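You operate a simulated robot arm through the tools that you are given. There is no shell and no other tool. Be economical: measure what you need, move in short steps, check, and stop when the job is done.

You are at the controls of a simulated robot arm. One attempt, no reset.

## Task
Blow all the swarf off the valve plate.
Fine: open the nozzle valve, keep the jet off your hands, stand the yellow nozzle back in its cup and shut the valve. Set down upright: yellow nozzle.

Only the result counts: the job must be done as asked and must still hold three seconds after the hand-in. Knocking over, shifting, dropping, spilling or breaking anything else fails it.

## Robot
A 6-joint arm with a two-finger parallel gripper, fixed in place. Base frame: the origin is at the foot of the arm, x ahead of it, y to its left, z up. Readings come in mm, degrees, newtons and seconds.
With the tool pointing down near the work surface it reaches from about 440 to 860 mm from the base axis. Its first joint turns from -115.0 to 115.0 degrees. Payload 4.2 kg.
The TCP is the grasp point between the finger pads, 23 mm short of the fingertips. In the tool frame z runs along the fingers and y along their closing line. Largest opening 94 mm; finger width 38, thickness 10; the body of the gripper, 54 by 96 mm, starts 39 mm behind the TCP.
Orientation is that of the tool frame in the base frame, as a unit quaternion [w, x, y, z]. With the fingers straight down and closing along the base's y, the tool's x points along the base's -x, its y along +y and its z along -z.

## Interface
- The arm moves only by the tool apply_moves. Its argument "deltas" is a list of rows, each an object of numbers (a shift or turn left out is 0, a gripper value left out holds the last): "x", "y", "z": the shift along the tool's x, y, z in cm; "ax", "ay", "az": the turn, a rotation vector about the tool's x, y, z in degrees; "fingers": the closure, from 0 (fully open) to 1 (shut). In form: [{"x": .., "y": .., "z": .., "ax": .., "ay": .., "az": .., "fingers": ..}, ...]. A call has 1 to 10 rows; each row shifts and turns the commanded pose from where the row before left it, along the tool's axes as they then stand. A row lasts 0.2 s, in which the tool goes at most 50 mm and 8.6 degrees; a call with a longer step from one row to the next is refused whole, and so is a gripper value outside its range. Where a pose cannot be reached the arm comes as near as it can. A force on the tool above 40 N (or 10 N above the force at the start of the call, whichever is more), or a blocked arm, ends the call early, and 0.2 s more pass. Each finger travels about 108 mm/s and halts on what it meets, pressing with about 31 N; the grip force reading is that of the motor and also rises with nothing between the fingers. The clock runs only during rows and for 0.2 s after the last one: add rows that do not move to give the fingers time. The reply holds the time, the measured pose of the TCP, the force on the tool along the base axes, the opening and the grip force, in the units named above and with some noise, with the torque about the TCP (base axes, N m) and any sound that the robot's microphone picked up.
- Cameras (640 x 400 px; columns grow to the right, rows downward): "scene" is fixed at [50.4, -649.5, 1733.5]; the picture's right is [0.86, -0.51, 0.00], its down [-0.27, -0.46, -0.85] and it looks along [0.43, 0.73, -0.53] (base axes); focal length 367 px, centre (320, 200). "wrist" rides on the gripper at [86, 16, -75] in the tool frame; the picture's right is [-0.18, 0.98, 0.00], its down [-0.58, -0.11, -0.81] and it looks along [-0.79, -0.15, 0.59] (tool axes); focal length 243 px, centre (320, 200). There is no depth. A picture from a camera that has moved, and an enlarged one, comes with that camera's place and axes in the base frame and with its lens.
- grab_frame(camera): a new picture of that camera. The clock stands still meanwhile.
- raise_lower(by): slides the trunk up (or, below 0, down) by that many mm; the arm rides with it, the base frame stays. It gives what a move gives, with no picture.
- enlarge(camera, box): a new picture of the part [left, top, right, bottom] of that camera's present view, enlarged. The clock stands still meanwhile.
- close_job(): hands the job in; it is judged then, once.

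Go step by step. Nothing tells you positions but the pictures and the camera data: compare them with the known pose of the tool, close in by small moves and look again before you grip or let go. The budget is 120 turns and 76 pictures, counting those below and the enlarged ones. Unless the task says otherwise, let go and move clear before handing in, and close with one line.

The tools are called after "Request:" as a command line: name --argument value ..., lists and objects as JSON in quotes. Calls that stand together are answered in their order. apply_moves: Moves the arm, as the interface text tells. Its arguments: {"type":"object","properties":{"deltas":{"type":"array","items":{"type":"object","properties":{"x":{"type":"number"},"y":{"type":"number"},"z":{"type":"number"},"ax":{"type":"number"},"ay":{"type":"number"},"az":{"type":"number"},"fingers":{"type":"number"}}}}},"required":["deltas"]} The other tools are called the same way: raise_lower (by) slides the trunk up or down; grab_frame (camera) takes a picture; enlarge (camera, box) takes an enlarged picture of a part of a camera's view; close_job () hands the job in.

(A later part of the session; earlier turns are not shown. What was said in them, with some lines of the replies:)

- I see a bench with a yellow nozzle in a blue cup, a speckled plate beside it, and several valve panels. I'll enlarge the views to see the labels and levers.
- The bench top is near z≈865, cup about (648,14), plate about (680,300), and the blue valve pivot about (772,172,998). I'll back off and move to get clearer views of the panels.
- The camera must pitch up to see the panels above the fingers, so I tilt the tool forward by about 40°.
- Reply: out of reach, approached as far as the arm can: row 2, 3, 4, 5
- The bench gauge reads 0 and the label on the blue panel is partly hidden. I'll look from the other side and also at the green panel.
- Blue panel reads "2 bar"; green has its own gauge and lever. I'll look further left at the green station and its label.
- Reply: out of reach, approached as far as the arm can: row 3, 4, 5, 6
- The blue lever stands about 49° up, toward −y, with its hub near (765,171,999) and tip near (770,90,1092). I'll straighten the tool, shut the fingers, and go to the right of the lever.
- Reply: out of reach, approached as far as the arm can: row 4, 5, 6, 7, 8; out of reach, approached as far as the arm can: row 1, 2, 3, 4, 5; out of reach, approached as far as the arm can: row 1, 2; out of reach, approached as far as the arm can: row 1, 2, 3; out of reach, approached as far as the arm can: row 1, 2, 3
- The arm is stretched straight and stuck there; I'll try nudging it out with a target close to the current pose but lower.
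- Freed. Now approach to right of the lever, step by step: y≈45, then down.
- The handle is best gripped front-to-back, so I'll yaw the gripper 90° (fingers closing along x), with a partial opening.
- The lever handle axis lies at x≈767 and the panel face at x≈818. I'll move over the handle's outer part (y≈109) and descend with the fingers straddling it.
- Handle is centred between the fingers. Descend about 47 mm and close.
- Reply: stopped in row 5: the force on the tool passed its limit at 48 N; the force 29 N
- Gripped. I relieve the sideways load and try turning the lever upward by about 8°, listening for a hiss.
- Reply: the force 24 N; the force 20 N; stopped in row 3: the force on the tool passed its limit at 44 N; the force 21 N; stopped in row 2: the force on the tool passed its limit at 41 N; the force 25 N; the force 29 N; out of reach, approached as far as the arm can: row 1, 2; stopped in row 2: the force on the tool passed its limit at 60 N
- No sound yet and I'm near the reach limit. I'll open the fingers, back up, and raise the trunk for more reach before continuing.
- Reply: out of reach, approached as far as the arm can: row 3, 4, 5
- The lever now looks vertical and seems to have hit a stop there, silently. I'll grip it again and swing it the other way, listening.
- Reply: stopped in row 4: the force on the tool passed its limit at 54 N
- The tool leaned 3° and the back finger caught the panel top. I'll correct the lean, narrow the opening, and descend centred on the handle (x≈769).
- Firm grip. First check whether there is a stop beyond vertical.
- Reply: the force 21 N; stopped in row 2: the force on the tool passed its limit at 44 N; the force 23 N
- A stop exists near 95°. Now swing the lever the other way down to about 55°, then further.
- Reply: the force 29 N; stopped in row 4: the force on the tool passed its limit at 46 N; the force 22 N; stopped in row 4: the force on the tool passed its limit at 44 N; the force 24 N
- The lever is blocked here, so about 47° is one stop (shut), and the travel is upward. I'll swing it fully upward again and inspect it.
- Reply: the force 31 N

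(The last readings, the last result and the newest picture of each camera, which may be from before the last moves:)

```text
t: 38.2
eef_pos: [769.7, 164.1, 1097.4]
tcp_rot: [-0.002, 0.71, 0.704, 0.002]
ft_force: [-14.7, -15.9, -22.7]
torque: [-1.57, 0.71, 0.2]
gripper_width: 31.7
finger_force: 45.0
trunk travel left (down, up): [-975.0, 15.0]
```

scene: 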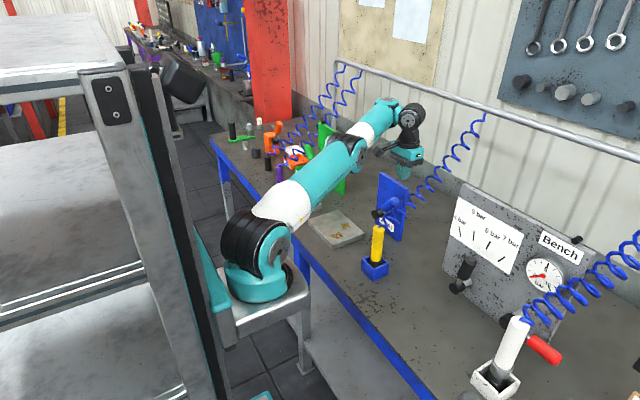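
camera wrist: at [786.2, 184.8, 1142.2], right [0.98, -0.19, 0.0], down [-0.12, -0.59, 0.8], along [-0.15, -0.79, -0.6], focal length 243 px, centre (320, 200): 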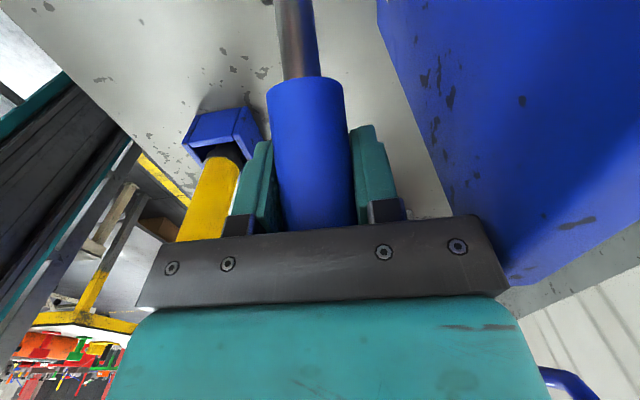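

Request:
apply_moves --deltas '[{"x": 0.7, "y": -0.1}, {"x": 0.7, "y": -0.1}, {"x": 0.5}]'

Request:
enlarge --camera "scene" --box '[360, 140, 440, 240]'

Request:
grab_frame --camera "wrist"

```text
t: 39.0
eef_pos: [769.3, 183.6, 1097.9]
tcp_rot: [-0.002, 0.71, 0.704, 0.005]
ft_force: [-0.8, -21.0, -24.0]
torque: [-1.53, 1.2, 0.13]
gripper_width: 31.9
finger_force: 44.9
trunk travel left (down, up): [-975.0, 15.0]
```

```text
4.00 times, centred on (400, 190) of scene
camera zoom: at [50.4, -649.5, 1733.5], right [0.86, -0.51, 0.0], down [-0.27, -0.46, -0.85], along [0.43, 0.73, -0.53], focal length 1467 px, centre (0, 240)
```

zoom: 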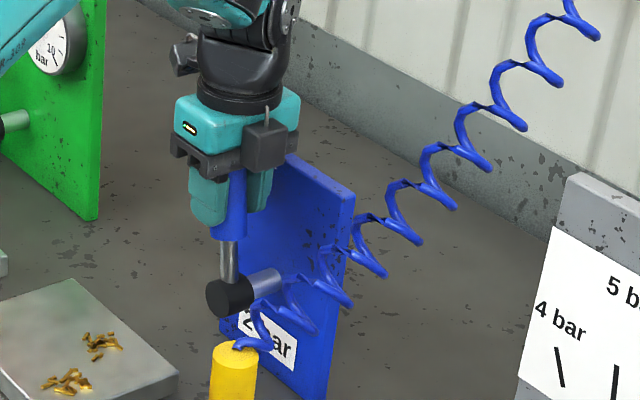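

```text
36 pictures are left
camera wrist: at [786.7, 270.4, 1173.4], right [0.98, -0.19, 0.0], down [-0.12, -0.59, 0.8], along [-0.15, -0.79, -0.6], focal length 243 px, centre (320, 200)
```

wrist: 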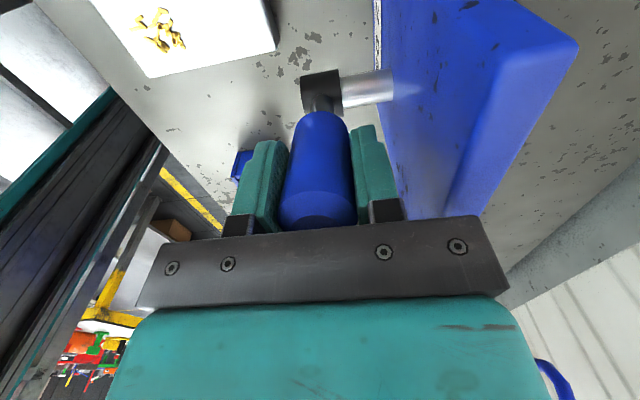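

Request:
apply_moves --deltas '[{"z": 0.3}, {"x": 0.5, "z": 0.1}, {"x": 0.5, "z": 0.15}, {"x": 0.5, "z": 0.15}, {"x": 0.5, "z": 0.2}]'

```text
t: 39.7
eef_pos: [770.0, 187.5, 1098.2]
tcp_rot: [-0.001, 0.713, 0.701, 0.002]
ft_force: [-9.8, -25.8, 10.8]
torque: [0.62, -0.54, 0.52]
gripper_width: 31.6
finger_force: 45.2
trunk travel left (down, up): [-975.0, 15.0]
stopped in row 3: the force on the tool passed its limit at 46 N (the readings are from after the stop); the commanded pose is now the measured one
```

Consistent stop at about 95°, so that is fully open. Release and retreat upward, pausing to listen.

Request:
apply_moves --deltas '[{"x": -0.3, "fingers": 0.47}, {}, {"z": -4}, {"z": -4}, {"z": -3}, {"y": -4}, {"y": -4}]'

Request:
grab_frame --camera "scene"

```text
t: 41.3
eef_pos: [690.1, 188.2, 1205.6]
tcp_rot: [0.0, 0.712, 0.702, 0.002]
ft_force: [0.0, 0.3, -0.5]
torque: [-0.01, 0.04, 0.05]
gripper_width: 49.8
finger_force: 0.0
trunk travel left (down, up): [-975.0, 15.0]
```

```text
35 pictures are left
```

scene: 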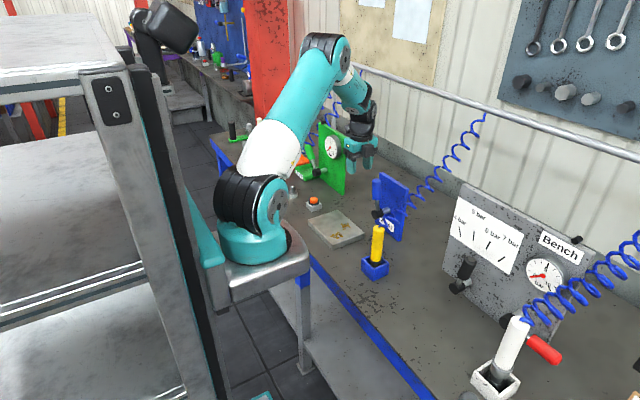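

The valve is open but silent. Next is the nozzle: I'll yaw back so the fingers close along y (hose can pass behind) and position above the nozzle.

Request:
apply_moves --deltas '[{"az": -8.5, "fingers": 0.3}, {"az": -8.5}, {"az": -8.5}, {"az": -8.5}, {"az": -8.5}, {"az": -8.5}, {"az": -8.5}, {"az": -8.5}, {"az": -8.5}, {"az": -8.5}]'

Request:
apply_moves --deltas '[{"az": -5.5}, {"y": -4.5, "x": 3}, {"y": -4.5, "x": 3}, {"y": -4.5, "x": 3}, {"y": -3, "z": -1}]'

Request:
grab_frame --camera "wrist"

```text
t: 43.5
eef_pos: [689.9, 188.9, 1206.9]
tcp_rot: [0.002, 0.049, 0.999, 0.002]
ft_force: [-0.5, -0.5, -0.5]
torque: [0.02, 0.04, 0.0]
gripper_width: 65.9
finger_force: 0.1
trunk travel left (down, up): [-975.0, 15.0]
```

```text
refused: row 2 steps farther than a row can; nothing moved
```

```text
34 pictures are left
camera wrist: at [605.4, 213.5, 1280.3], right [0.28, 0.96, 0.01], down [0.56, -0.17, 0.81], along [0.78, -0.22, -0.59], focal length 243 px, centre (320, 200)
```

wrist: 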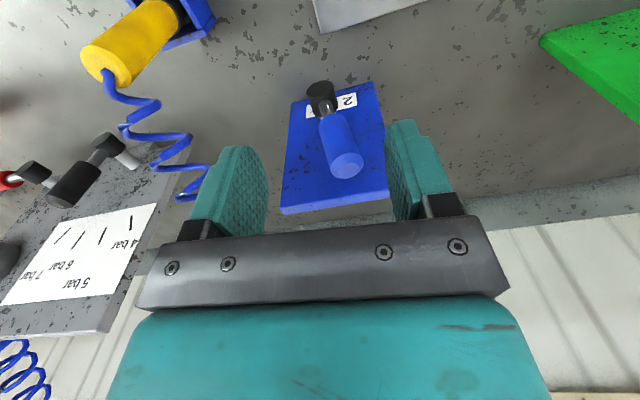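

Request:
apply_moves --deltas '[{"az": -5.5}, {"y": -3.5, "x": 3.2}, {"y": -3.5, "x": 3.2}, {"y": -3, "x": 3.2}, {"x": 3.5}, {"x": 3.5}]'

Request:
grab_frame --camera "wrist"

```text
t: 44.9
eef_pos: [522.5, 90.2, 1206.4]
tcp_rot: [0.003, 0.002, 1.0, 0.003]
ft_force: [1.2, -0.3, -1.3]
torque: [0.02, 0.03, -0.03]
gripper_width: 65.7
finger_force: 0.1
trunk travel left (down, up): [-975.0, 15.0]
```

```text
33 pictures are left
camera wrist: at [436.3, 105.6, 1279.5], right [0.19, 0.98, 0.01], down [0.58, -0.12, 0.81], along [0.79, -0.15, -0.59], focal length 243 px, centre (320, 200)
```

wrist: 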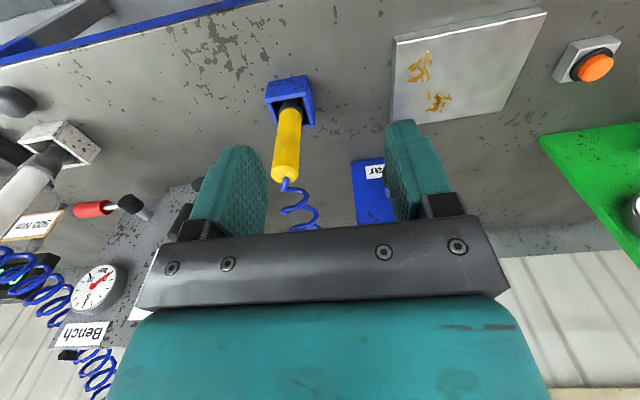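

Swarf is at about (630,219) and (692,253) on the plate (top z≈925); the nozzle stands at about (646,21) with its top at z≈1078. I move above the nozzle and check.

Request:
apply_moves --deltas '[{"y": -3.5, "x": -3}, {"y": -3.4, "x": -3}, {"x": -3.2}, {"x": -3.2, "z": 2}]'

Request:
grab_frame --camera "wrist"

Request:
enlarge --camera "scene" --box '[330, 150, 430, 290]'

```text
t: 45.9
eef_pos: [647.0, 19.4, 1184.9]
tcp_rot: [0.002, 0.002, 1.0, 0.003]
ft_force: [0.0, 0.2, -0.2]
torque: [-0.03, -0.06, -0.02]
gripper_width: 65.9
finger_force: 0.0
trunk travel left (down, up): [-975.0, 15.0]
```

```text
32 pictures are left
camera wrist: at [560.3, 36.1, 1259.3], right [0.19, 0.98, 0.01], down [0.58, -0.12, 0.81], along [0.79, -0.15, -0.59], focal length 243 px, centre (320, 200)
```

wrist: 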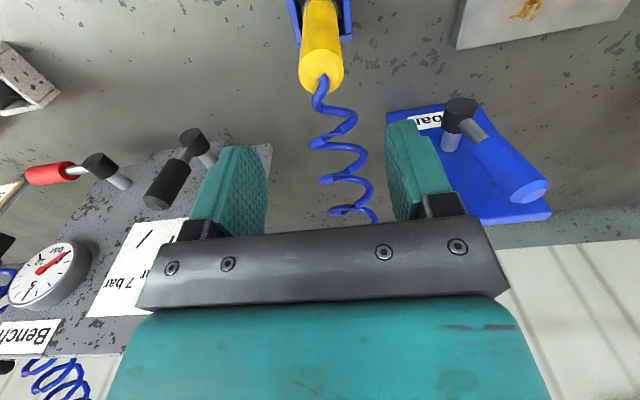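

```text
2.86 times, centred on (380, 220) of scene
camera zoom: at [50.4, -649.5, 1733.5], right [0.86, -0.51, 0.0], down [-0.27, -0.46, -0.85], along [0.43, 0.73, -0.53], focal length 1048 px, centre (149, 143)
```

zoom: 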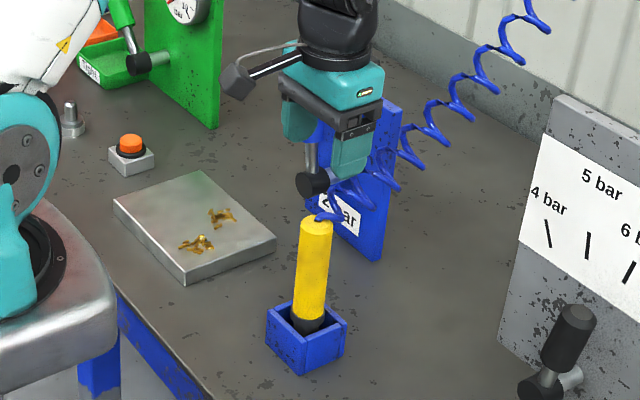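

Request:
apply_moves --deltas '[{"x": -0.3, "y": 0.2, "z": 4}, {"z": 4}, {"z": 2.5}, {"z": 2.2}]'

Request:
grab_frame --camera "wrist"

Request:
enlarge --camera "scene" --box '[330, 150, 430, 290]'

```text
t: 46.9
eef_pos: [651.0, 22.4, 1058.8]
tcp_rot: [0.002, 0.002, 1.0, 0.003]
ft_force: [-0.3, -1.0, 0.2]
torque: [0.01, 0.01, 0.02]
gripper_width: 65.8
finger_force: 0.2
trunk travel left (down, up): [-975.0, 15.0]
```

```text
30 pictures are left
camera wrist: at [563.8, 38.9, 1132.2], right [0.19, 0.98, 0.01], down [0.58, -0.12, 0.81], along [0.79, -0.15, -0.59], focal length 243 px, centre (320, 200)
```

wrist: 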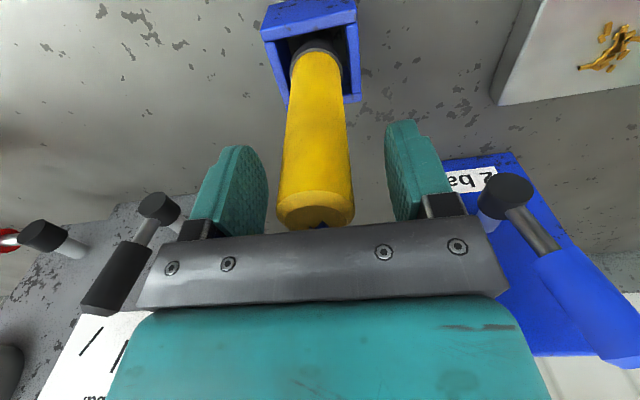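

```text
2.86 times, centred on (380, 220) of scene
camera zoom: at [50.4, -649.5, 1733.5], right [0.86, -0.51, 0.0], down [-0.27, -0.46, -0.85], along [0.43, 0.73, -0.53], focal length 1048 px, centre (149, 143)
```

zoom: 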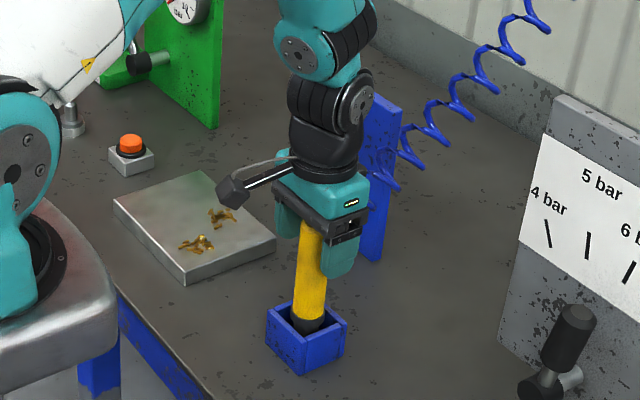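

Request:
apply_moves --deltas '[{"y": -0.3}, {"fingers": 0.5}, {"fingers": 0.6}, {"fingers": 0.75}, {}]'

Request:
grab_frame --camera "wrist"

```text
t: 48.1
eef_pos: [651.0, 19.5, 1058.5]
tcp_rot: [0.002, 0.003, 1.0, 0.003]
ft_force: [-0.1, 0.3, -0.7]
torque: [-0.01, -0.01, 0.01]
gripper_width: 33.1
finger_force: 31.1
trunk travel left (down, up): [-975.0, 15.0]
```

```text
28 pictures are left
camera wrist: at [564.0, 36.1, 1132.4], right [0.19, 0.98, 0.01], down [0.58, -0.12, 0.81], along [0.79, -0.15, -0.59], focal length 243 px, centre (320, 200)
```

wrist: 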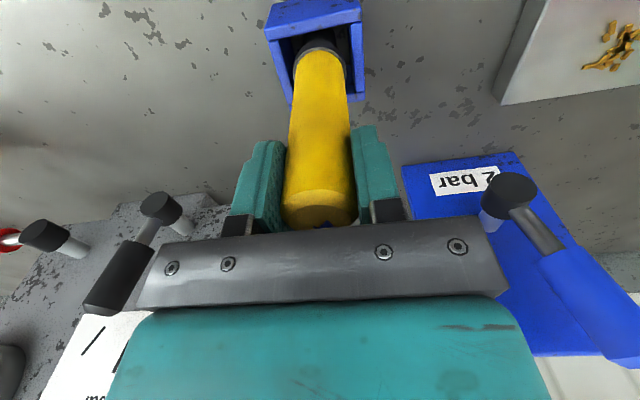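

Nozzle gripped at (651.0, 19.5, 1058.5), which I'll use for the return. Lift straight up.

Request:
apply_moves --deltas '[{"fingers": 1}, {"z": -2}, {"z": -3}, {"z": -4}, {"z": -4}]'

Request:
enlarge --camera "scene" --box '[310, 110, 430, 290]'

```text
t: 49.3
eef_pos: [650.0, 18.5, 1187.2]
tcp_rot: [0.001, 0.003, 1.0, 0.003]
ft_force: [0.9, 0.4, -3.3]
torque: [0.0, 0.03, 0.03]
gripper_width: 33.1
finger_force: 30.8
trunk travel left (down, up): [-975.0, 15.0]
```

```text
2.22 times, centred on (370, 200) of scene
camera zoom: at [50.4, -649.5, 1733.5], right [0.86, -0.51, 0.0], down [-0.27, -0.46, -0.85], along [0.43, 0.73, -0.53], focal length 815 px, centre (209, 200)
```

zoom: 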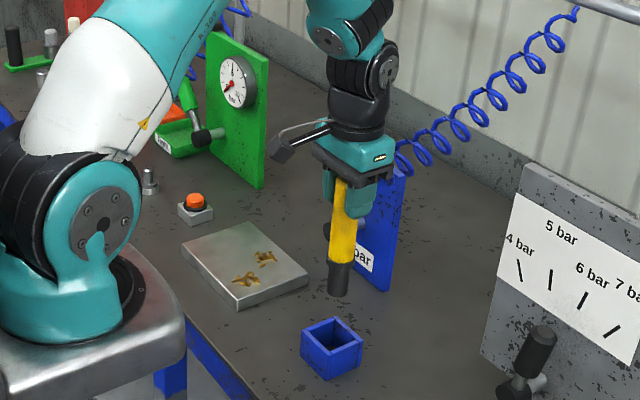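

Nozzle tip is about 160 mm below the TCP. I'll carry it over to the +y side of the plate and tilt it 35° to blow toward −y across the swarf.

Request:
apply_moves --deltas '[{"y": 4.5, "x": 0.5}, {"y": 4.5, "x": 0.5}, {"y": 4.5}, {"y": 4.5}, {"y": 4.5}, {"y": 4.5}, {"y": 4.5}]'

Request:
apply_moves --deltas '[{"ax": 7}, {"ax": 7}, {"ax": 7}, {"ax": 7}, {"ax": 7}]'

Request:
grab_frame --camera "scene"

Request:
grab_frame --camera "wrist"

```text
t: 50.9
eef_pos: [641.3, 334.1, 1190.2]
tcp_rot: [0.001, 0.002, 1.0, 0.003]
ft_force: [-0.3, -0.8, -2.2]
torque: [0.0, 0.0, -0.01]
gripper_width: 33.0
finger_force: 31.1
trunk travel left (down, up): [-975.0, 15.0]
```

```text
t: 52.1
eef_pos: [554.2, 321.6, 1167.3]
tcp_rot: [0.001, 0.002, 0.971, -0.239]
ft_force: [-0.6, 0.5, -2.7]
torque: [0.04, 0.0, 0.0]
gripper_width: 33.0
finger_force: 30.7
out of reach, approached as far as the arm can: row 3, 4, 5
trunk travel left (down, up): [-975.0, 15.0]
```

```text
26 pictures are left
```

scene: 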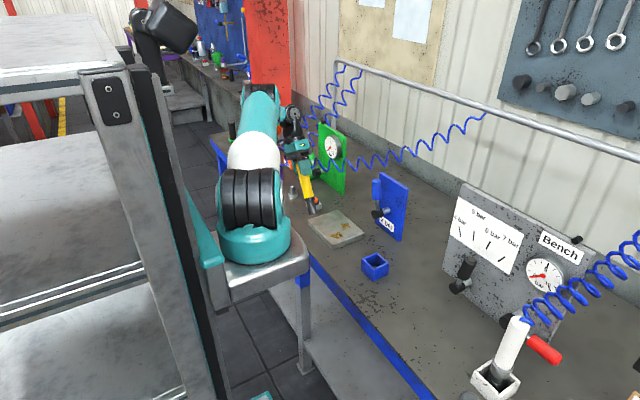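

```text
25 pictures are left
camera wrist: at [467.5, 372.0, 1225.8], right [0.19, 0.87, -0.46], down [0.58, 0.28, 0.77], along [0.79, -0.41, -0.45], focal length 243 px, centre (320, 200)
```

wrist: 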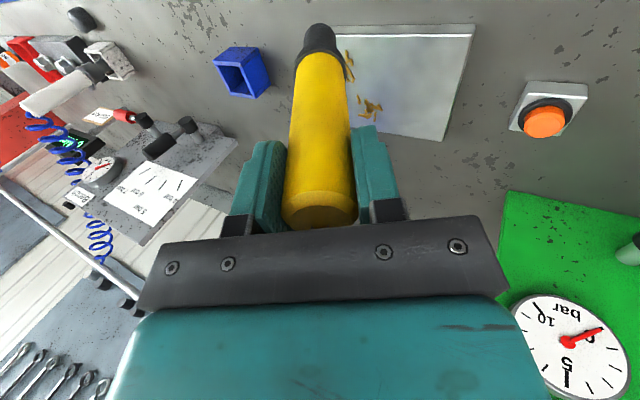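

The sideways tilt reached 28°, with the arm pulled inward a bit. I'll lower and move forward to bring the tip about 50 mm from the first swarf patch.

Request:
apply_moves --deltas '[{"y": 0.7, "z": 1.7}, {"y": 0.7, "z": 1.7}, {"y": 0.7, "z": 1.8}, {"x": -2.5}, {"x": -2.5}, {"x": -2.5}]'

Request:
grab_frame --camera "wrist"

```text
t: 53.5
eef_pos: [579.3, 311.9, 1107.8]
tcp_rot: [0.001, 0.003, 0.971, -0.239]
ft_force: [-0.5, -0.9, -2.2]
torque: [0.09, -0.01, -0.05]
gripper_width: 32.8
finger_force: 30.8
out of reach, approached as far as the arm can: row 4, 5, 6
trunk travel left (down, up): [-975.0, 15.0]
```

```text
24 pictures are left
camera wrist: at [492.1, 361.7, 1166.2], right [0.19, 0.87, -0.46], down [0.58, 0.28, 0.77], along [0.79, -0.41, -0.45], focal length 243 px, centre (320, 200)
```

wrist: 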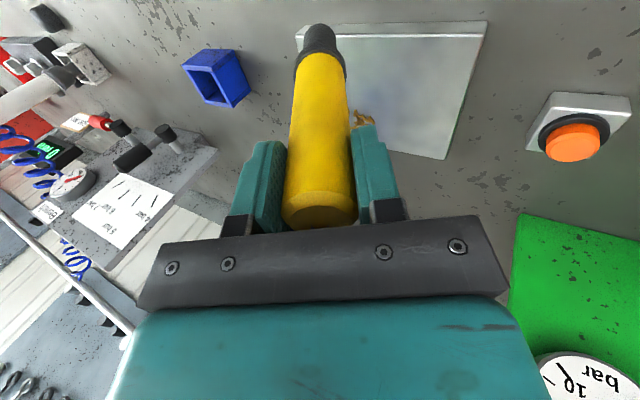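

Sideways tilt limits reach. I'll instead untilt and pitch the nozzle forward so the jet blows toward +x (far edge), with the hand staying on the near side.

Request:
apply_moves --deltas '[{"z": -4}, {"z": -3, "ax": -7}, {"z": -1, "ax": -7}, {"ax": -7}, {"ax": -6.7}, {"x": 2}, {"x": 2}, {"y": -4}]'

```text
t: 55.3
eef_pos: [582.8, 355.7, 1143.8]
tcp_rot: [-0.002, 0.003, 0.998, -0.066]
ft_force: [-0.2, 0.6, -2.4]
torque: [-0.02, -0.07, 0.01]
gripper_width: 33.3
finger_force: 30.8
out of reach, approached as far as the arm can: row 1, 3, 4, 5, 6, 7, 8
trunk travel left (down, up): [-975.0, 15.0]
```

Request:
apply_moves --deltas '[{"ax": -7.6}, {"z": -3}, {"z": -3}]'

Request:
grab_frame --camera "scene"

```text
t: 56.1
eef_pos: [582.4, 363.8, 1203.4]
tcp_rot: [-0.002, 0.003, 0.998, -0.067]
ft_force: [0.8, 0.1, -3.2]
torque: [0.02, 0.03, -0.02]
gripper_width: 32.9
finger_force: 31.0
out of reach, approached as far as the arm can: row 1
trunk travel left (down, up): [-975.0, 15.0]
```

```text
23 pictures are left
```

scene: 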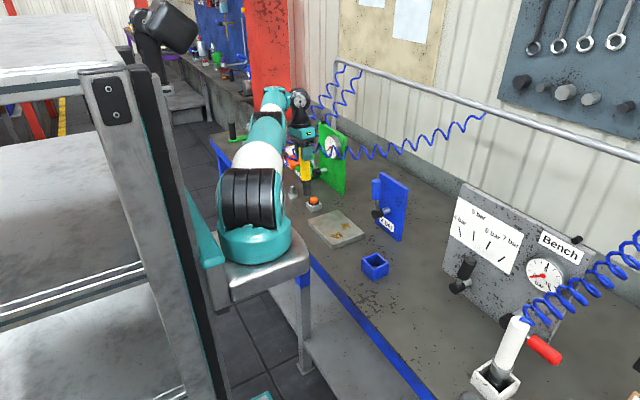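

The elbow is again near-straight; moving up frees it as before.

Request:
apply_moves --deltas '[{"z": -4}, {"z": -4}, {"ax": -7.6}, {"x": 3}, {"y": -4}, {"y": -4}, {"y": -4}]'

```text
t: 57.7
eef_pos: [622.9, 343.6, 1304.0]
tcp_rot: [-0.002, 0.002, 1.0, -0.001]
ft_force: [0.7, 0.4, -1.7]
torque: [0.02, 0.01, 0.0]
gripper_width: 32.7
finger_force: 30.3
out of reach, approached as far as the arm can: row 3, 4, 5, 6, 7
trunk travel left (down, up): [-975.0, 15.0]
```

Request:
apply_moves --deltas '[{"z": -4}, {"z": -4}, {"z": -4}]'

Request:
apply_moves --deltas '[{"x": 3}, {"x": 3}, {"x": 3}]'

```text
t: 58.5
eef_pos: [623.4, 343.3, 1423.8]
tcp_rot: [-0.003, 0.003, 1.0, -0.001]
ft_force: [-0.1, -0.2, -2.9]
torque: [0.0, 0.04, 0.0]
gripper_width: 32.9
finger_force: 31.2
trunk travel left (down, up): [-975.0, 15.0]
```

```text
t: 59.3
eef_pos: [536.8, 348.9, 1428.5]
tcp_rot: [-0.002, 0.003, 1.0, -0.001]
ft_force: [0.9, -0.1, -2.2]
torque: [-0.04, -0.04, 0.0]
gripper_width: 33.0
finger_force: 31.0
out of reach, approached as far as the arm can: row 3
trunk travel left (down, up): [-975.0, 15.0]
```

Request:
apply_moves --deltas '[{"y": -4, "z": 2}, {"y": -4, "z": 2}, {"y": -4, "z": 2}, {"z": 2}]'

Request:
enlarge --camera "scene" --box '[200, 40, 460, 300]'

```text
t: 60.3
eef_pos: [602.3, 307.0, 1415.2]
tcp_rot: [-0.002, 0.002, 1.0, -0.001]
ft_force: [0.3, -1.2, -2.5]
torque: [0.01, 0.02, -0.01]
gripper_width: 32.7
finger_force: 31.1
out of reach, approached as far as the arm can: row 1, 2, 3, 4
trunk travel left (down, up): [-975.0, 15.0]
```

```text
1.54 times, centred on (330, 170) of scene
camera zoom: at [50.4, -649.5, 1733.5], right [0.86, -0.51, 0.0], down [-0.27, -0.46, -0.85], along [0.43, 0.73, -0.53], focal length 564 px, centre (305, 246)
```

zoom: 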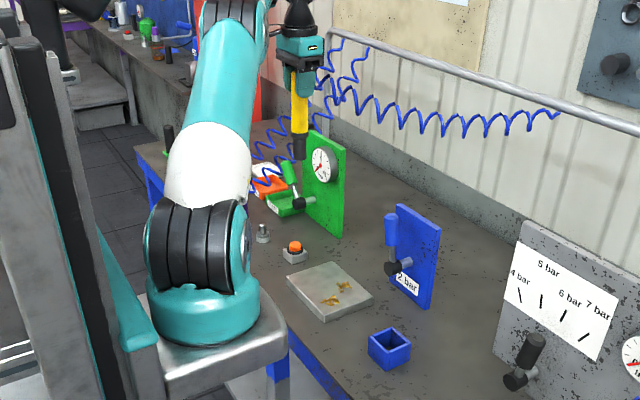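

Request:
apply_moves --deltas '[{"z": 4}, {"z": 4}, {"z": 4}]'

Request:
apply_moves --deltas '[{"y": -3}, {"y": -3}]'

```text
t: 61.1
eef_pos: [628.0, 338.4, 1309.8]
tcp_rot: [-0.001, 0.003, 1.0, 0.0]
ft_force: [0.2, -0.2, -2.6]
torque: [0.0, 0.02, -0.01]
gripper_width: 33.0
finger_force: 31.1
out of reach, approached as far as the arm can: row 1, 2, 3
trunk travel left (down, up): [-975.0, 15.0]
```

```text
t: 61.7
eef_pos: [656.7, 305.9, 1318.5]
tcp_rot: [-0.003, 0.002, 1.0, -0.002]
ft_force: [-0.1, -0.8, -2.5]
torque: [-0.01, 0.01, 0.01]
gripper_width: 32.8
finger_force: 31.6
out of reach, approached as far as the arm can: row 1, 2
trunk travel left (down, up): [-975.0, 15.0]
```

Request:
grab_frame --camera "scene"

```text
21 pictures are left
```

scene: 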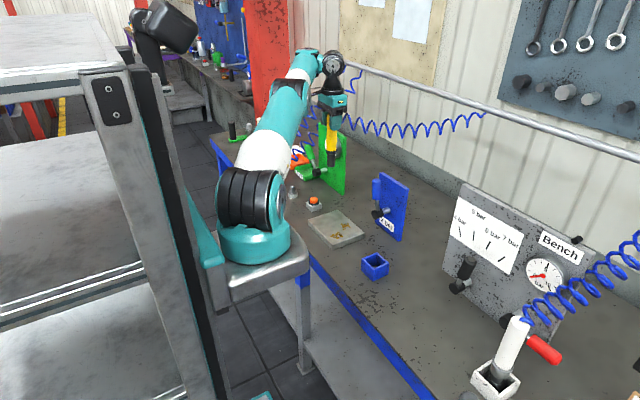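

The arm is straight-locked again. I go up, then sweep sideways at constant radius, then down — the path that worked before.

Request:
apply_moves --deltas '[{"z": -4}, {"z": -4}, {"z": -4}]'

Request:
apply_moves --deltas '[{"y": -3.5, "x": -0.5}, {"y": -3.5, "x": -0.5}]'

```text
t: 62.5
eef_pos: [658.8, 304.7, 1438.8]
tcp_rot: [-0.003, 0.004, 1.0, 0.0]
ft_force: [0.4, 0.2, -2.6]
torque: [-0.02, 0.0, 0.0]
gripper_width: 33.0
finger_force: 30.6
trunk travel left (down, up): [-975.0, 15.0]
```

```text
t: 63.1
eef_pos: [668.2, 235.6, 1439.8]
tcp_rot: [-0.001, 0.003, 1.0, 0.0]
ft_force: [-0.3, 0.4, -1.8]
torque: [0.03, 0.03, 0.0]
gripper_width: 33.0
finger_force: 31.5
trunk travel left (down, up): [-975.0, 15.0]
```

Request:
apply_moves --deltas '[{"z": 4}, {"z": 4}, {"z": 4}]'

```text
t: 63.9
eef_pos: [695.5, 255.8, 1331.2]
tcp_rot: [-0.002, 0.003, 1.0, 0.001]
ft_force: [0.1, 0.2, -2.4]
torque: [-0.01, -0.03, 0.01]
gripper_width: 32.9
finger_force: 30.7
out of reach, approached as far as the arm can: row 1, 2, 3
trunk travel left (down, up): [-975.0, 15.0]
```

Request:
apply_moves --deltas '[{"z": -4}, {"z": -4}, {"z": -4}, {"x": 3.5}, {"x": 3.5}]'

Request:
enlarge --camera "scene" --box '[200, 0, 460, 260]'

```text
t: 65.1
eef_pos: [624.6, 255.7, 1453.4]
tcp_rot: [-0.002, 0.003, 1.0, 0.001]
ft_force: [-0.3, 0.0, -2.7]
torque: [-0.01, 0.01, -0.02]
gripper_width: 33.0
finger_force: 31.0
trunk travel left (down, up): [-975.0, 15.0]
```

```text
1.54 times, centred on (330, 130) of scene
camera zoom: at [50.4, -649.5, 1733.5], right [0.86, -0.51, 0.0], down [-0.27, -0.46, -0.85], along [0.43, 0.73, -0.53], focal length 564 px, centre (305, 308)
```

zoom: 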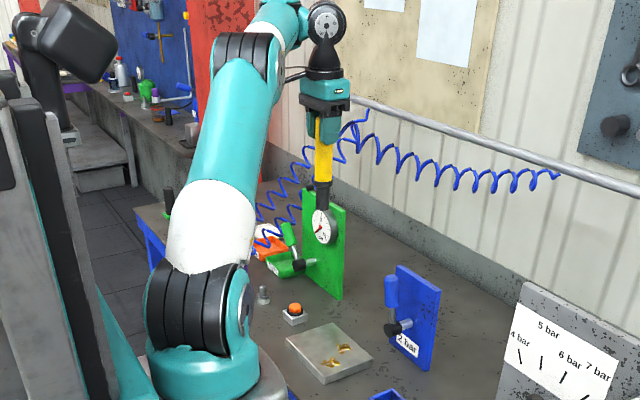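

Request:
apply_moves --deltas '[{"x": 3.5}, {"x": 3}, {"y": -3}]'

```text
t: 65.9
eef_pos: [583.8, 252.4, 1484.8]
tcp_rot: [-0.002, 0.002, 1.0, -0.002]
ft_force: [0.0, 0.1, -2.0]
torque: [-0.05, -0.03, 0.01]
gripper_width: 33.1
finger_force: 31.2
out of reach, approached as far as the arm can: row 1, 2, 3
trunk travel left (down, up): [-975.0, 15.0]
```

The elbow seems to have slipped slightly past straight. I'll extend outward to full stretch at height, then retract so it bends the right way.

Request:
apply_moves --deltas '[{"x": -4, "z": 1}, {"x": -4, "z": 1}, {"x": -4, "z": 1}, {"x": -4}, {"x": -4}, {"x": -4}]'

```text
t: 67.3
eef_pos: [746.0, 237.3, 1444.4]
tcp_rot: [-0.003, 0.002, 1.0, 0.0]
ft_force: [0.0, 0.7, -2.5]
torque: [-0.06, 0.03, -0.01]
gripper_width: 32.7
finger_force: 31.0
out of reach, approached as far as the arm can: row 4, 5, 6
trunk travel left (down, up): [-975.0, 15.0]
```

Request:
apply_moves --deltas '[{"x": 4}, {"x": 4}, {"x": 2, "y": -3}, {"y": -4}]'

Request:
apply_moves --deltas '[{"z": 4}, {"z": 4}]'

```text
t: 68.3
eef_pos: [644.7, 170.6, 1444.6]
tcp_rot: [-0.002, 0.003, 1.0, -0.001]
ft_force: [-0.6, 0.9, -2.1]
torque: [-0.05, 0.0, -0.01]
gripper_width: 33.3
finger_force: 31.1
trunk travel left (down, up): [-975.0, 15.0]
```

```text
t: 68.9
eef_pos: [645.8, 170.8, 1366.1]
tcp_rot: [-0.002, 0.003, 1.0, 0.0]
ft_force: [0.5, 0.4, -2.2]
torque: [0.03, 0.01, 0.0]
gripper_width: 33.0
finger_force: 30.5
trunk travel left (down, up): [-975.0, 15.0]
```

Unlocked. Now descend on the near side of the plate and pitch only 20° forward.

Request:
apply_moves --deltas '[{"z": 4}, {"z": 4}, {"z": 4}, {"z": 4}, {"y": 2.4, "x": 2}, {"y": 2.4, "x": 2}, {"x": 3}]'

Request:
apply_moves --deltas '[{"ay": -7}, {"ay": -7}, {"ay": -6}]'

```text
t: 70.5
eef_pos: [574.6, 220.2, 1207.0]
tcp_rot: [-0.002, 0.004, 1.0, 0.002]
ft_force: [0.3, -0.1, -2.9]
torque: [0.0, 0.02, -0.01]
gripper_width: 32.8
finger_force: 31.1
trunk travel left (down, up): [-975.0, 15.0]
```

```text
t: 71.3
eef_pos: [575.0, 217.7, 1206.5]
tcp_rot: [0.172, 0.003, 0.985, -0.001]
ft_force: [0.3, -0.7, -1.8]
torque: [0.01, 0.07, 0.0]
gripper_width: 33.0
finger_force: 30.7
trunk travel left (down, up): [-975.0, 15.0]
```

Request:
apply_moves --deltas '[{"z": 2.4, "x": 1.9}, {"z": 2.4, "x": 1.9}, {"z": 2.4, "x": 1.9}, {}]'

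Request:
grab_frame --camera "wrist"

```text
t: 72.3
eef_pos: [546.2, 218.4, 1118.5]
tcp_rot: [0.172, 0.002, 0.985, 0.0]
ft_force: [0.4, -0.2, -2.7]
torque: [-0.03, 0.09, 0.01]
gripper_width: 32.9
finger_force: 31.2
trunk travel left (down, up): [-975.0, 15.0]
```

```text
19 pictures are left
camera wrist: at [439.8, 236.2, 1159.5], right [0.18, 0.98, 0.06], down [0.27, -0.11, 0.96], along [0.95, -0.15, -0.29], focal length 243 px, centre (320, 200)
```

wrist: 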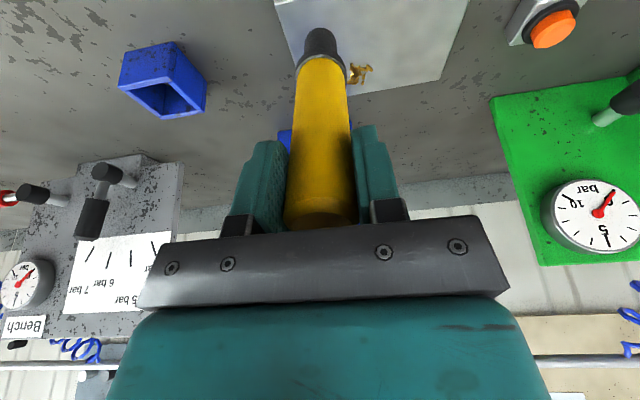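

Request:
enlarge --camera "scene" --box '[290, 150, 410, 260]'

```text
3.64 times, centred on (350, 205) of scene
camera zoom: at [50.4, -649.5, 1733.5], right [0.86, -0.51, 0.0], down [-0.27, -0.46, -0.85], along [0.43, 0.73, -0.53], focal length 1334 px, centre (211, 182)
```

zoom: 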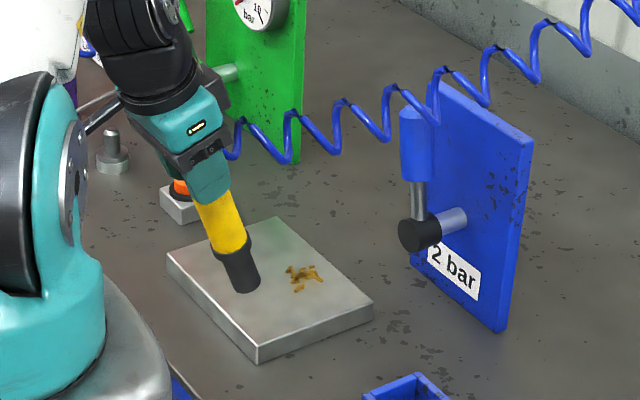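

The first patch is already gone, so the air works. Now sweep to the second patch near (692,253).

Request:
apply_moves --deltas '[{"x": -1.6, "z": 0.6, "y": 1.2}, {"x": -1.6, "z": 0.6, "y": 1.1}, {"x": -1.4, "z": 0.5, "y": 1.1}, {}, {}]'

Request:
enlarge --camera "scene" --box '[290, 150, 410, 260]'

```text
t: 73.5
eef_pos: [594.9, 251.1, 1118.5]
tcp_rot: [0.172, 0.003, 0.985, -0.001]
ft_force: [0.4, 0.7, -1.8]
torque: [-0.01, 0.03, 0.0]
gripper_width: 32.8
finger_force: 30.8
trunk travel left (down, up): [-975.0, 15.0]
```

```text
3.64 times, centred on (350, 205) of scene
camera zoom: at [50.4, -649.5, 1733.5], right [0.86, -0.51, 0.0], down [-0.27, -0.46, -0.85], along [0.43, 0.73, -0.53], focal length 1334 px, centre (211, 182)
```

zoom: 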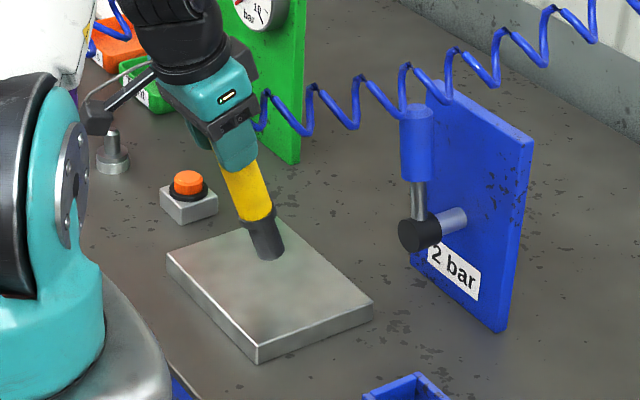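

Plate looks clean. Raise, straighten the nozzle, and look at the plate again while heading to the cup.

Request:
apply_moves --deltas '[{"z": -4}, {"z": -4}, {"ay": 7}, {"ay": 7}, {"ay": 5.8}, {"y": -4}, {"y": -4}, {"y": -4}, {"y": -4}]'

Request:
grab_frame --camera "wrist"

```text
t: 75.5
eef_pos: [565.1, 91.6, 1195.7]
tcp_rot: [0.001, 0.002, 1.0, 0.0]
ft_force: [-0.2, 0.6, -2.1]
torque: [-0.01, 0.0, -0.01]
gripper_width: 32.8
finger_force: 30.5
trunk travel left (down, up): [-975.0, 15.0]
```

```text
16 pictures are left
camera wrist: at [480.4, 108.2, 1270.3], right [0.19, 0.98, 0.0], down [0.58, -0.11, 0.81], along [0.79, -0.15, -0.59], focal length 243 px, centre (320, 200)
```

wrist: 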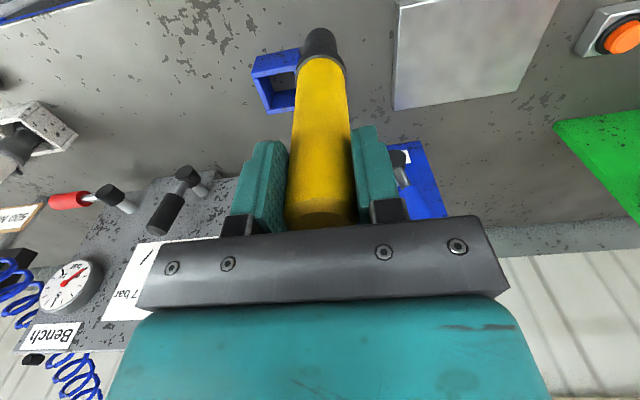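

Request:
apply_moves --deltas '[{"y": -2.4, "x": -2.85}, {"y": -2.4, "x": -2.85}, {"y": -2.4, "x": -2.85}, {}]'

Request:
enlarge --camera "scene" --box '[300, 140, 430, 290]'

Request:
grab_frame --camera "wrist"

```text
t: 76.5
eef_pos: [651.9, 20.6, 1194.3]
tcp_rot: [0.0, 0.003, 1.0, 0.0]
ft_force: [-0.9, 0.6, -2.4]
torque: [0.01, 0.03, -0.02]
gripper_width: 33.1
finger_force: 31.0
trunk travel left (down, up): [-975.0, 15.0]
```

```text
2.67 times, centred on (365, 215) of scene
camera zoom: at [50.4, -649.5, 1733.5], right [0.86, -0.51, 0.0], down [-0.27, -0.46, -0.85], along [0.43, 0.73, -0.53], focal length 978 px, centre (200, 160)
```

zoom: 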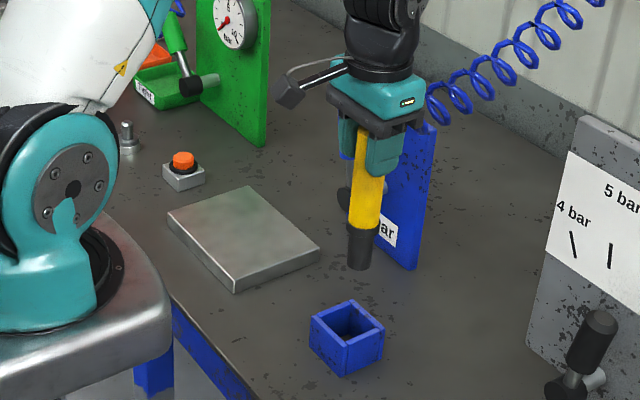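

```text
14 pictures are left
camera wrist: at [566.4, 36.6, 1269.2], right [0.19, 0.98, 0.0], down [0.58, -0.11, 0.81], along [0.79, -0.15, -0.59], focal length 243 px, centre (320, 200)
```

wrist: 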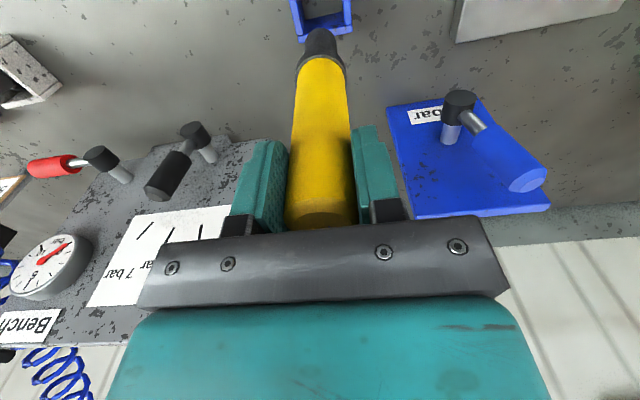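

Plate is clean; the nozzle is above the cup. Lower it to just above the recorded seating height.

Request:
apply_moves --deltas '[{"x": 0.1, "y": -0.1, "z": 3}, {"z": 3}, {"z": 3}, {"z": 2}, {"z": 1.5}, {"z": 0.7}]'

Request:
enlarge --camera "scene" --box '[330, 190, 430, 290]'

```text
t: 77.9
eef_pos: [651.3, 18.6, 1060.7]
tcp_rot: [0.001, 0.003, 1.0, 0.0]
ft_force: [-0.5, -0.6, -2.3]
torque: [-0.01, 0.0, 0.03]
gripper_width: 32.9
finger_force: 30.8
trunk travel left (down, up): [-975.0, 15.0]
```

```text
4.00 times, centred on (380, 240) of scene
camera zoom: at [50.4, -649.5, 1733.5], right [0.86, -0.51, 0.0], down [-0.27, -0.46, -0.85], along [0.43, 0.73, -0.53], focal length 1467 px, centre (80, 40)
```

zoom: 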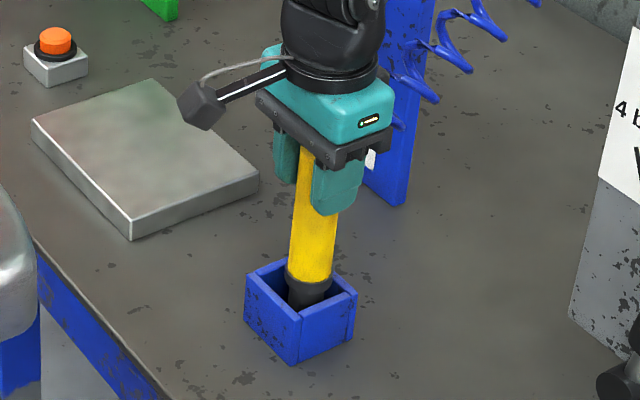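

Request:
apply_moves --deltas '[{"z": 0.2}, {"z": 0.1}]'

```text
t: 78.5
eef_pos: [651.8, 18.5, 1057.8]
tcp_rot: [0.0, 0.003, 1.0, 0.001]
ft_force: [-0.5, 0.1, -2.3]
torque: [-0.01, -0.02, 0.01]
gripper_width: 32.7
finger_force: 30.6
trunk travel left (down, up): [-975.0, 15.0]
```

Request:
apply_moves --deltas '[{"z": 0.1}, {"z": 0.1}]'

```text
t: 79.1
eef_pos: [651.8, 18.2, 1058.5]
tcp_rot: [0.0, 0.003, 1.0, 0.0]
ft_force: [-3.8, -1.4, 16.8]
torque: [-0.22, 0.19, 0.01]
gripper_width: 33.1
finger_force: 30.4
trunk travel left (down, up): [-975.0, 15.0]
```

Seated (contact force appeared at z≈1058). Back off 1 mm of press, open the fingers and rise clear.

Request:
apply_moves --deltas '[{"z": -0.15}, {"fingers": 0.6}, {"fingers": 0.5}, {"fingers": 0.3}, {}, {"z": -2}, {"z": -4}, {"z": -4}, {"z": -4}]'

Request:
enlarge --camera "scene" --box '[330, 150, 430, 290]'

```text
t: 81.1
eef_pos: [651.1, 19.3, 1197.7]
tcp_rot: [-0.001, 0.002, 1.0, 0.001]
ft_force: [0.5, 0.4, -0.1]
torque: [-0.02, 0.03, -0.01]
gripper_width: 65.9
finger_force: 0.0
trunk travel left (down, up): [-975.0, 15.0]
```

```text
2.86 times, centred on (380, 220) of scene
camera zoom: at [50.4, -649.5, 1733.5], right [0.86, -0.51, 0.0], down [-0.27, -0.46, -0.85], along [0.43, 0.73, -0.53], focal length 1048 px, centre (149, 143)
```

zoom: 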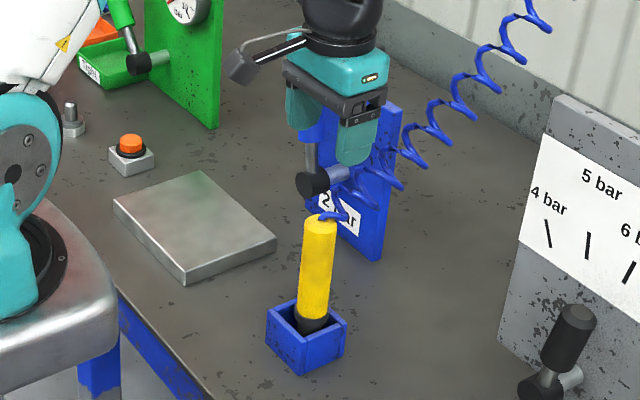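

Nozzle stands in its cup and the plate is clean. Now to shut the valve: yaw 90° again and go over the lever.

Request:
apply_moves --deltas '[{"y": 4.2}, {"y": 4.2}, {"y": 4.2}, {"y": 4.2, "fingers": 0.47}, {"x": -2}, {"x": -2}]'

Request:
apply_moves --deltas '[{"az": 8.5}, {"az": 8.5}, {"az": 8.5}, {"az": 8.5}, {"az": 8.5}, {"az": 8.5}, {"az": 8.5}, {"az": 8.5}, {"az": 8.5}, {"az": 8.5}]'

Request:
apply_moves --deltas '[{"az": 5.2}, {"y": 3}, {"y": 3}, {"y": 1.8}]'

Request:
grab_frame --camera "wrist"

```text
t: 82.5
eef_pos: [691.7, 187.1, 1196.9]
tcp_rot: [-0.001, 0.004, 1.0, 0.0]
ft_force: [-1.4, 0.8, 0.3]
torque: [-0.02, -0.02, -0.01]
gripper_width: 49.8
finger_force: 0.0
trunk travel left (down, up): [-975.0, 15.0]
```

```text
t: 84.7
eef_pos: [693.0, 188.2, 1198.9]
tcp_rot: [0.0, 0.679, 0.734, 0.0]
ft_force: [0.2, -0.1, -1.0]
torque: [-0.01, 0.02, 0.0]
gripper_width: 50.0
finger_force: 0.0
trunk travel left (down, up): [-975.0, 15.0]
```

```text
t: 85.7
eef_pos: [770.1, 184.3, 1196.8]
tcp_rot: [-0.001, 0.71, 0.704, -0.001]
ft_force: [-0.3, -0.1, 1.0]
torque: [-0.01, 0.02, 0.0]
gripper_width: 49.8
finger_force: 0.2
trunk travel left (down, up): [-975.0, 15.0]
```

```text
11 pictures are left
camera wrist: at [787.2, 272.5, 1271.8], right [0.98, -0.19, 0.0], down [-0.11, -0.58, 0.81], along [-0.16, -0.79, -0.59], focal length 243 px, centre (320, 200)
```

wrist: 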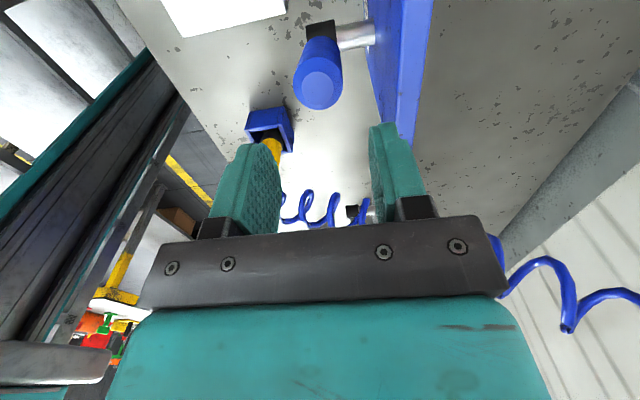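

Request:
apply_moves --deltas '[{"x": 0.3, "z": 3}, {"z": 3}, {"z": 2}, {"z": 1.7}, {"fingers": 0.65}, {"fingers": 0.72}, {}]'

```text
t: 87.3
eef_pos: [770.3, 187.8, 1100.5]
tcp_rot: [0.0, 0.71, 0.704, 0.0]
ft_force: [-2.0, -0.5, -2.8]
torque: [0.06, -0.96, 0.07]
gripper_width: 31.6
finger_force: 44.8
trunk travel left (down, up): [-975.0, 15.0]
```

Gripped cleanly. Swing the lever back down along the arc.

Request:
apply_moves --deltas '[{"x": -1.2}, {"x": -1.2}, {"x": -0.9, "z": 0.15}, {"x": -0.9, "z": 0.15}, {"x": -0.85, "z": 0.3}, {"x": -0.85, "z": 0.3}, {"x": -0.8, "z": 0.45}, {"x": -0.8, "z": 0.45}]'

Request:
apply_moves --deltas '[{"x": -0.65, "z": 0.55}, {"x": -0.65, "z": 0.6}, {"x": -0.6, "z": 0.65}, {"x": -0.4, "z": 0.5}]'

```text
t: 89.1
eef_pos: [770.3, 113.2, 1083.8]
tcp_rot: [0.002, 0.711, 0.703, 0.0]
ft_force: [8.5, 6.2, 24.3]
torque: [1.79, 1.55, 0.23]
gripper_width: 31.8
finger_force: 44.5
trunk travel left (down, up): [-975.0, 15.0]
```

```text
t: 90.0
eef_pos: [769.5, 97.4, 1070.6]
tcp_rot: [0.001, 0.71, 0.705, 0.003]
ft_force: [-8.3, -8.3, 18.1]
torque: [-0.53, 1.37, 0.95]
gripper_width: 31.6
finger_force: 45.2
trunk travel left (down, up): [-975.0, 15.0]
stopped in row 4: the force on the tool passed its limit at 44 N (the readings are from after the stop); the commanded pose is now the measured one
```

The lower stop is reached again. Release and lift clear, then inspect.

Request:
apply_moves --deltas '[{"z": -0.1, "fingers": 0.47}, {}, {"z": -3}, {"z": -4}, {"z": -4}, {"y": -4}, {"y": -4}]'

Request:
enlarge --camera "scene" --box '[300, 140, 440, 290]'

Request:
grab_frame --camera "wrist"

```text
t: 91.6
eef_pos: [689.9, 98.7, 1180.1]
tcp_rot: [0.0, 0.71, 0.704, 0.003]
ft_force: [0.6, 0.8, -1.5]
torque: [-0.03, 0.02, -0.01]
gripper_width: 49.9
finger_force: 0.0
trunk travel left (down, up): [-975.0, 15.0]
```

```text
2.67 times, centred on (370, 215) of scene
camera zoom: at [50.4, -649.5, 1733.5], right [0.86, -0.51, 0.0], down [-0.27, -0.46, -0.85], along [0.43, 0.73, -0.53], focal length 978 px, centre (187, 160)
```

zoom: 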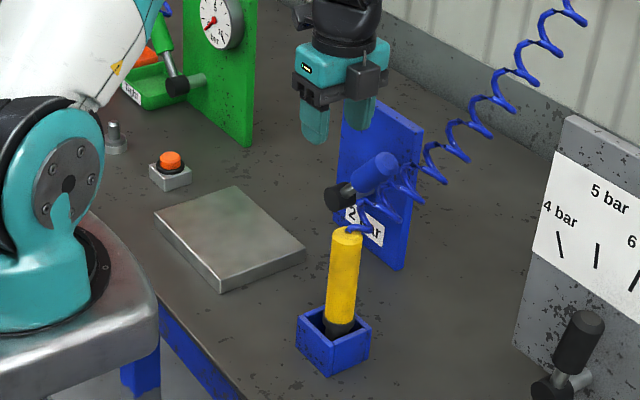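

```text
9 pictures are left
camera wrist: at [707.0, 185.4, 1254.5], right [0.98, -0.19, 0.01], down [-0.12, -0.58, 0.8], along [-0.15, -0.79, -0.6], focal length 243 px, centre (320, 200)
```

wrist: 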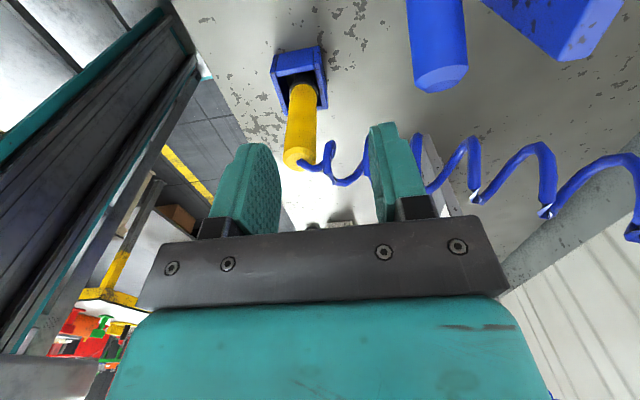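

The lever is back at its original shut angle, the nozzle stands upright in its cup, the plate is bare, and the hand is clear. Handing in.

Request:
close_job

```text
The job is handed in.
```

The job is handed in: the swarf is blown off the plate, the yellow nozzle stands upright in its cup, and the nozzle valve is back at its original shut stop. I judged shut by the lever's position, because the microphone reported no sound whether the valve was open or closed.
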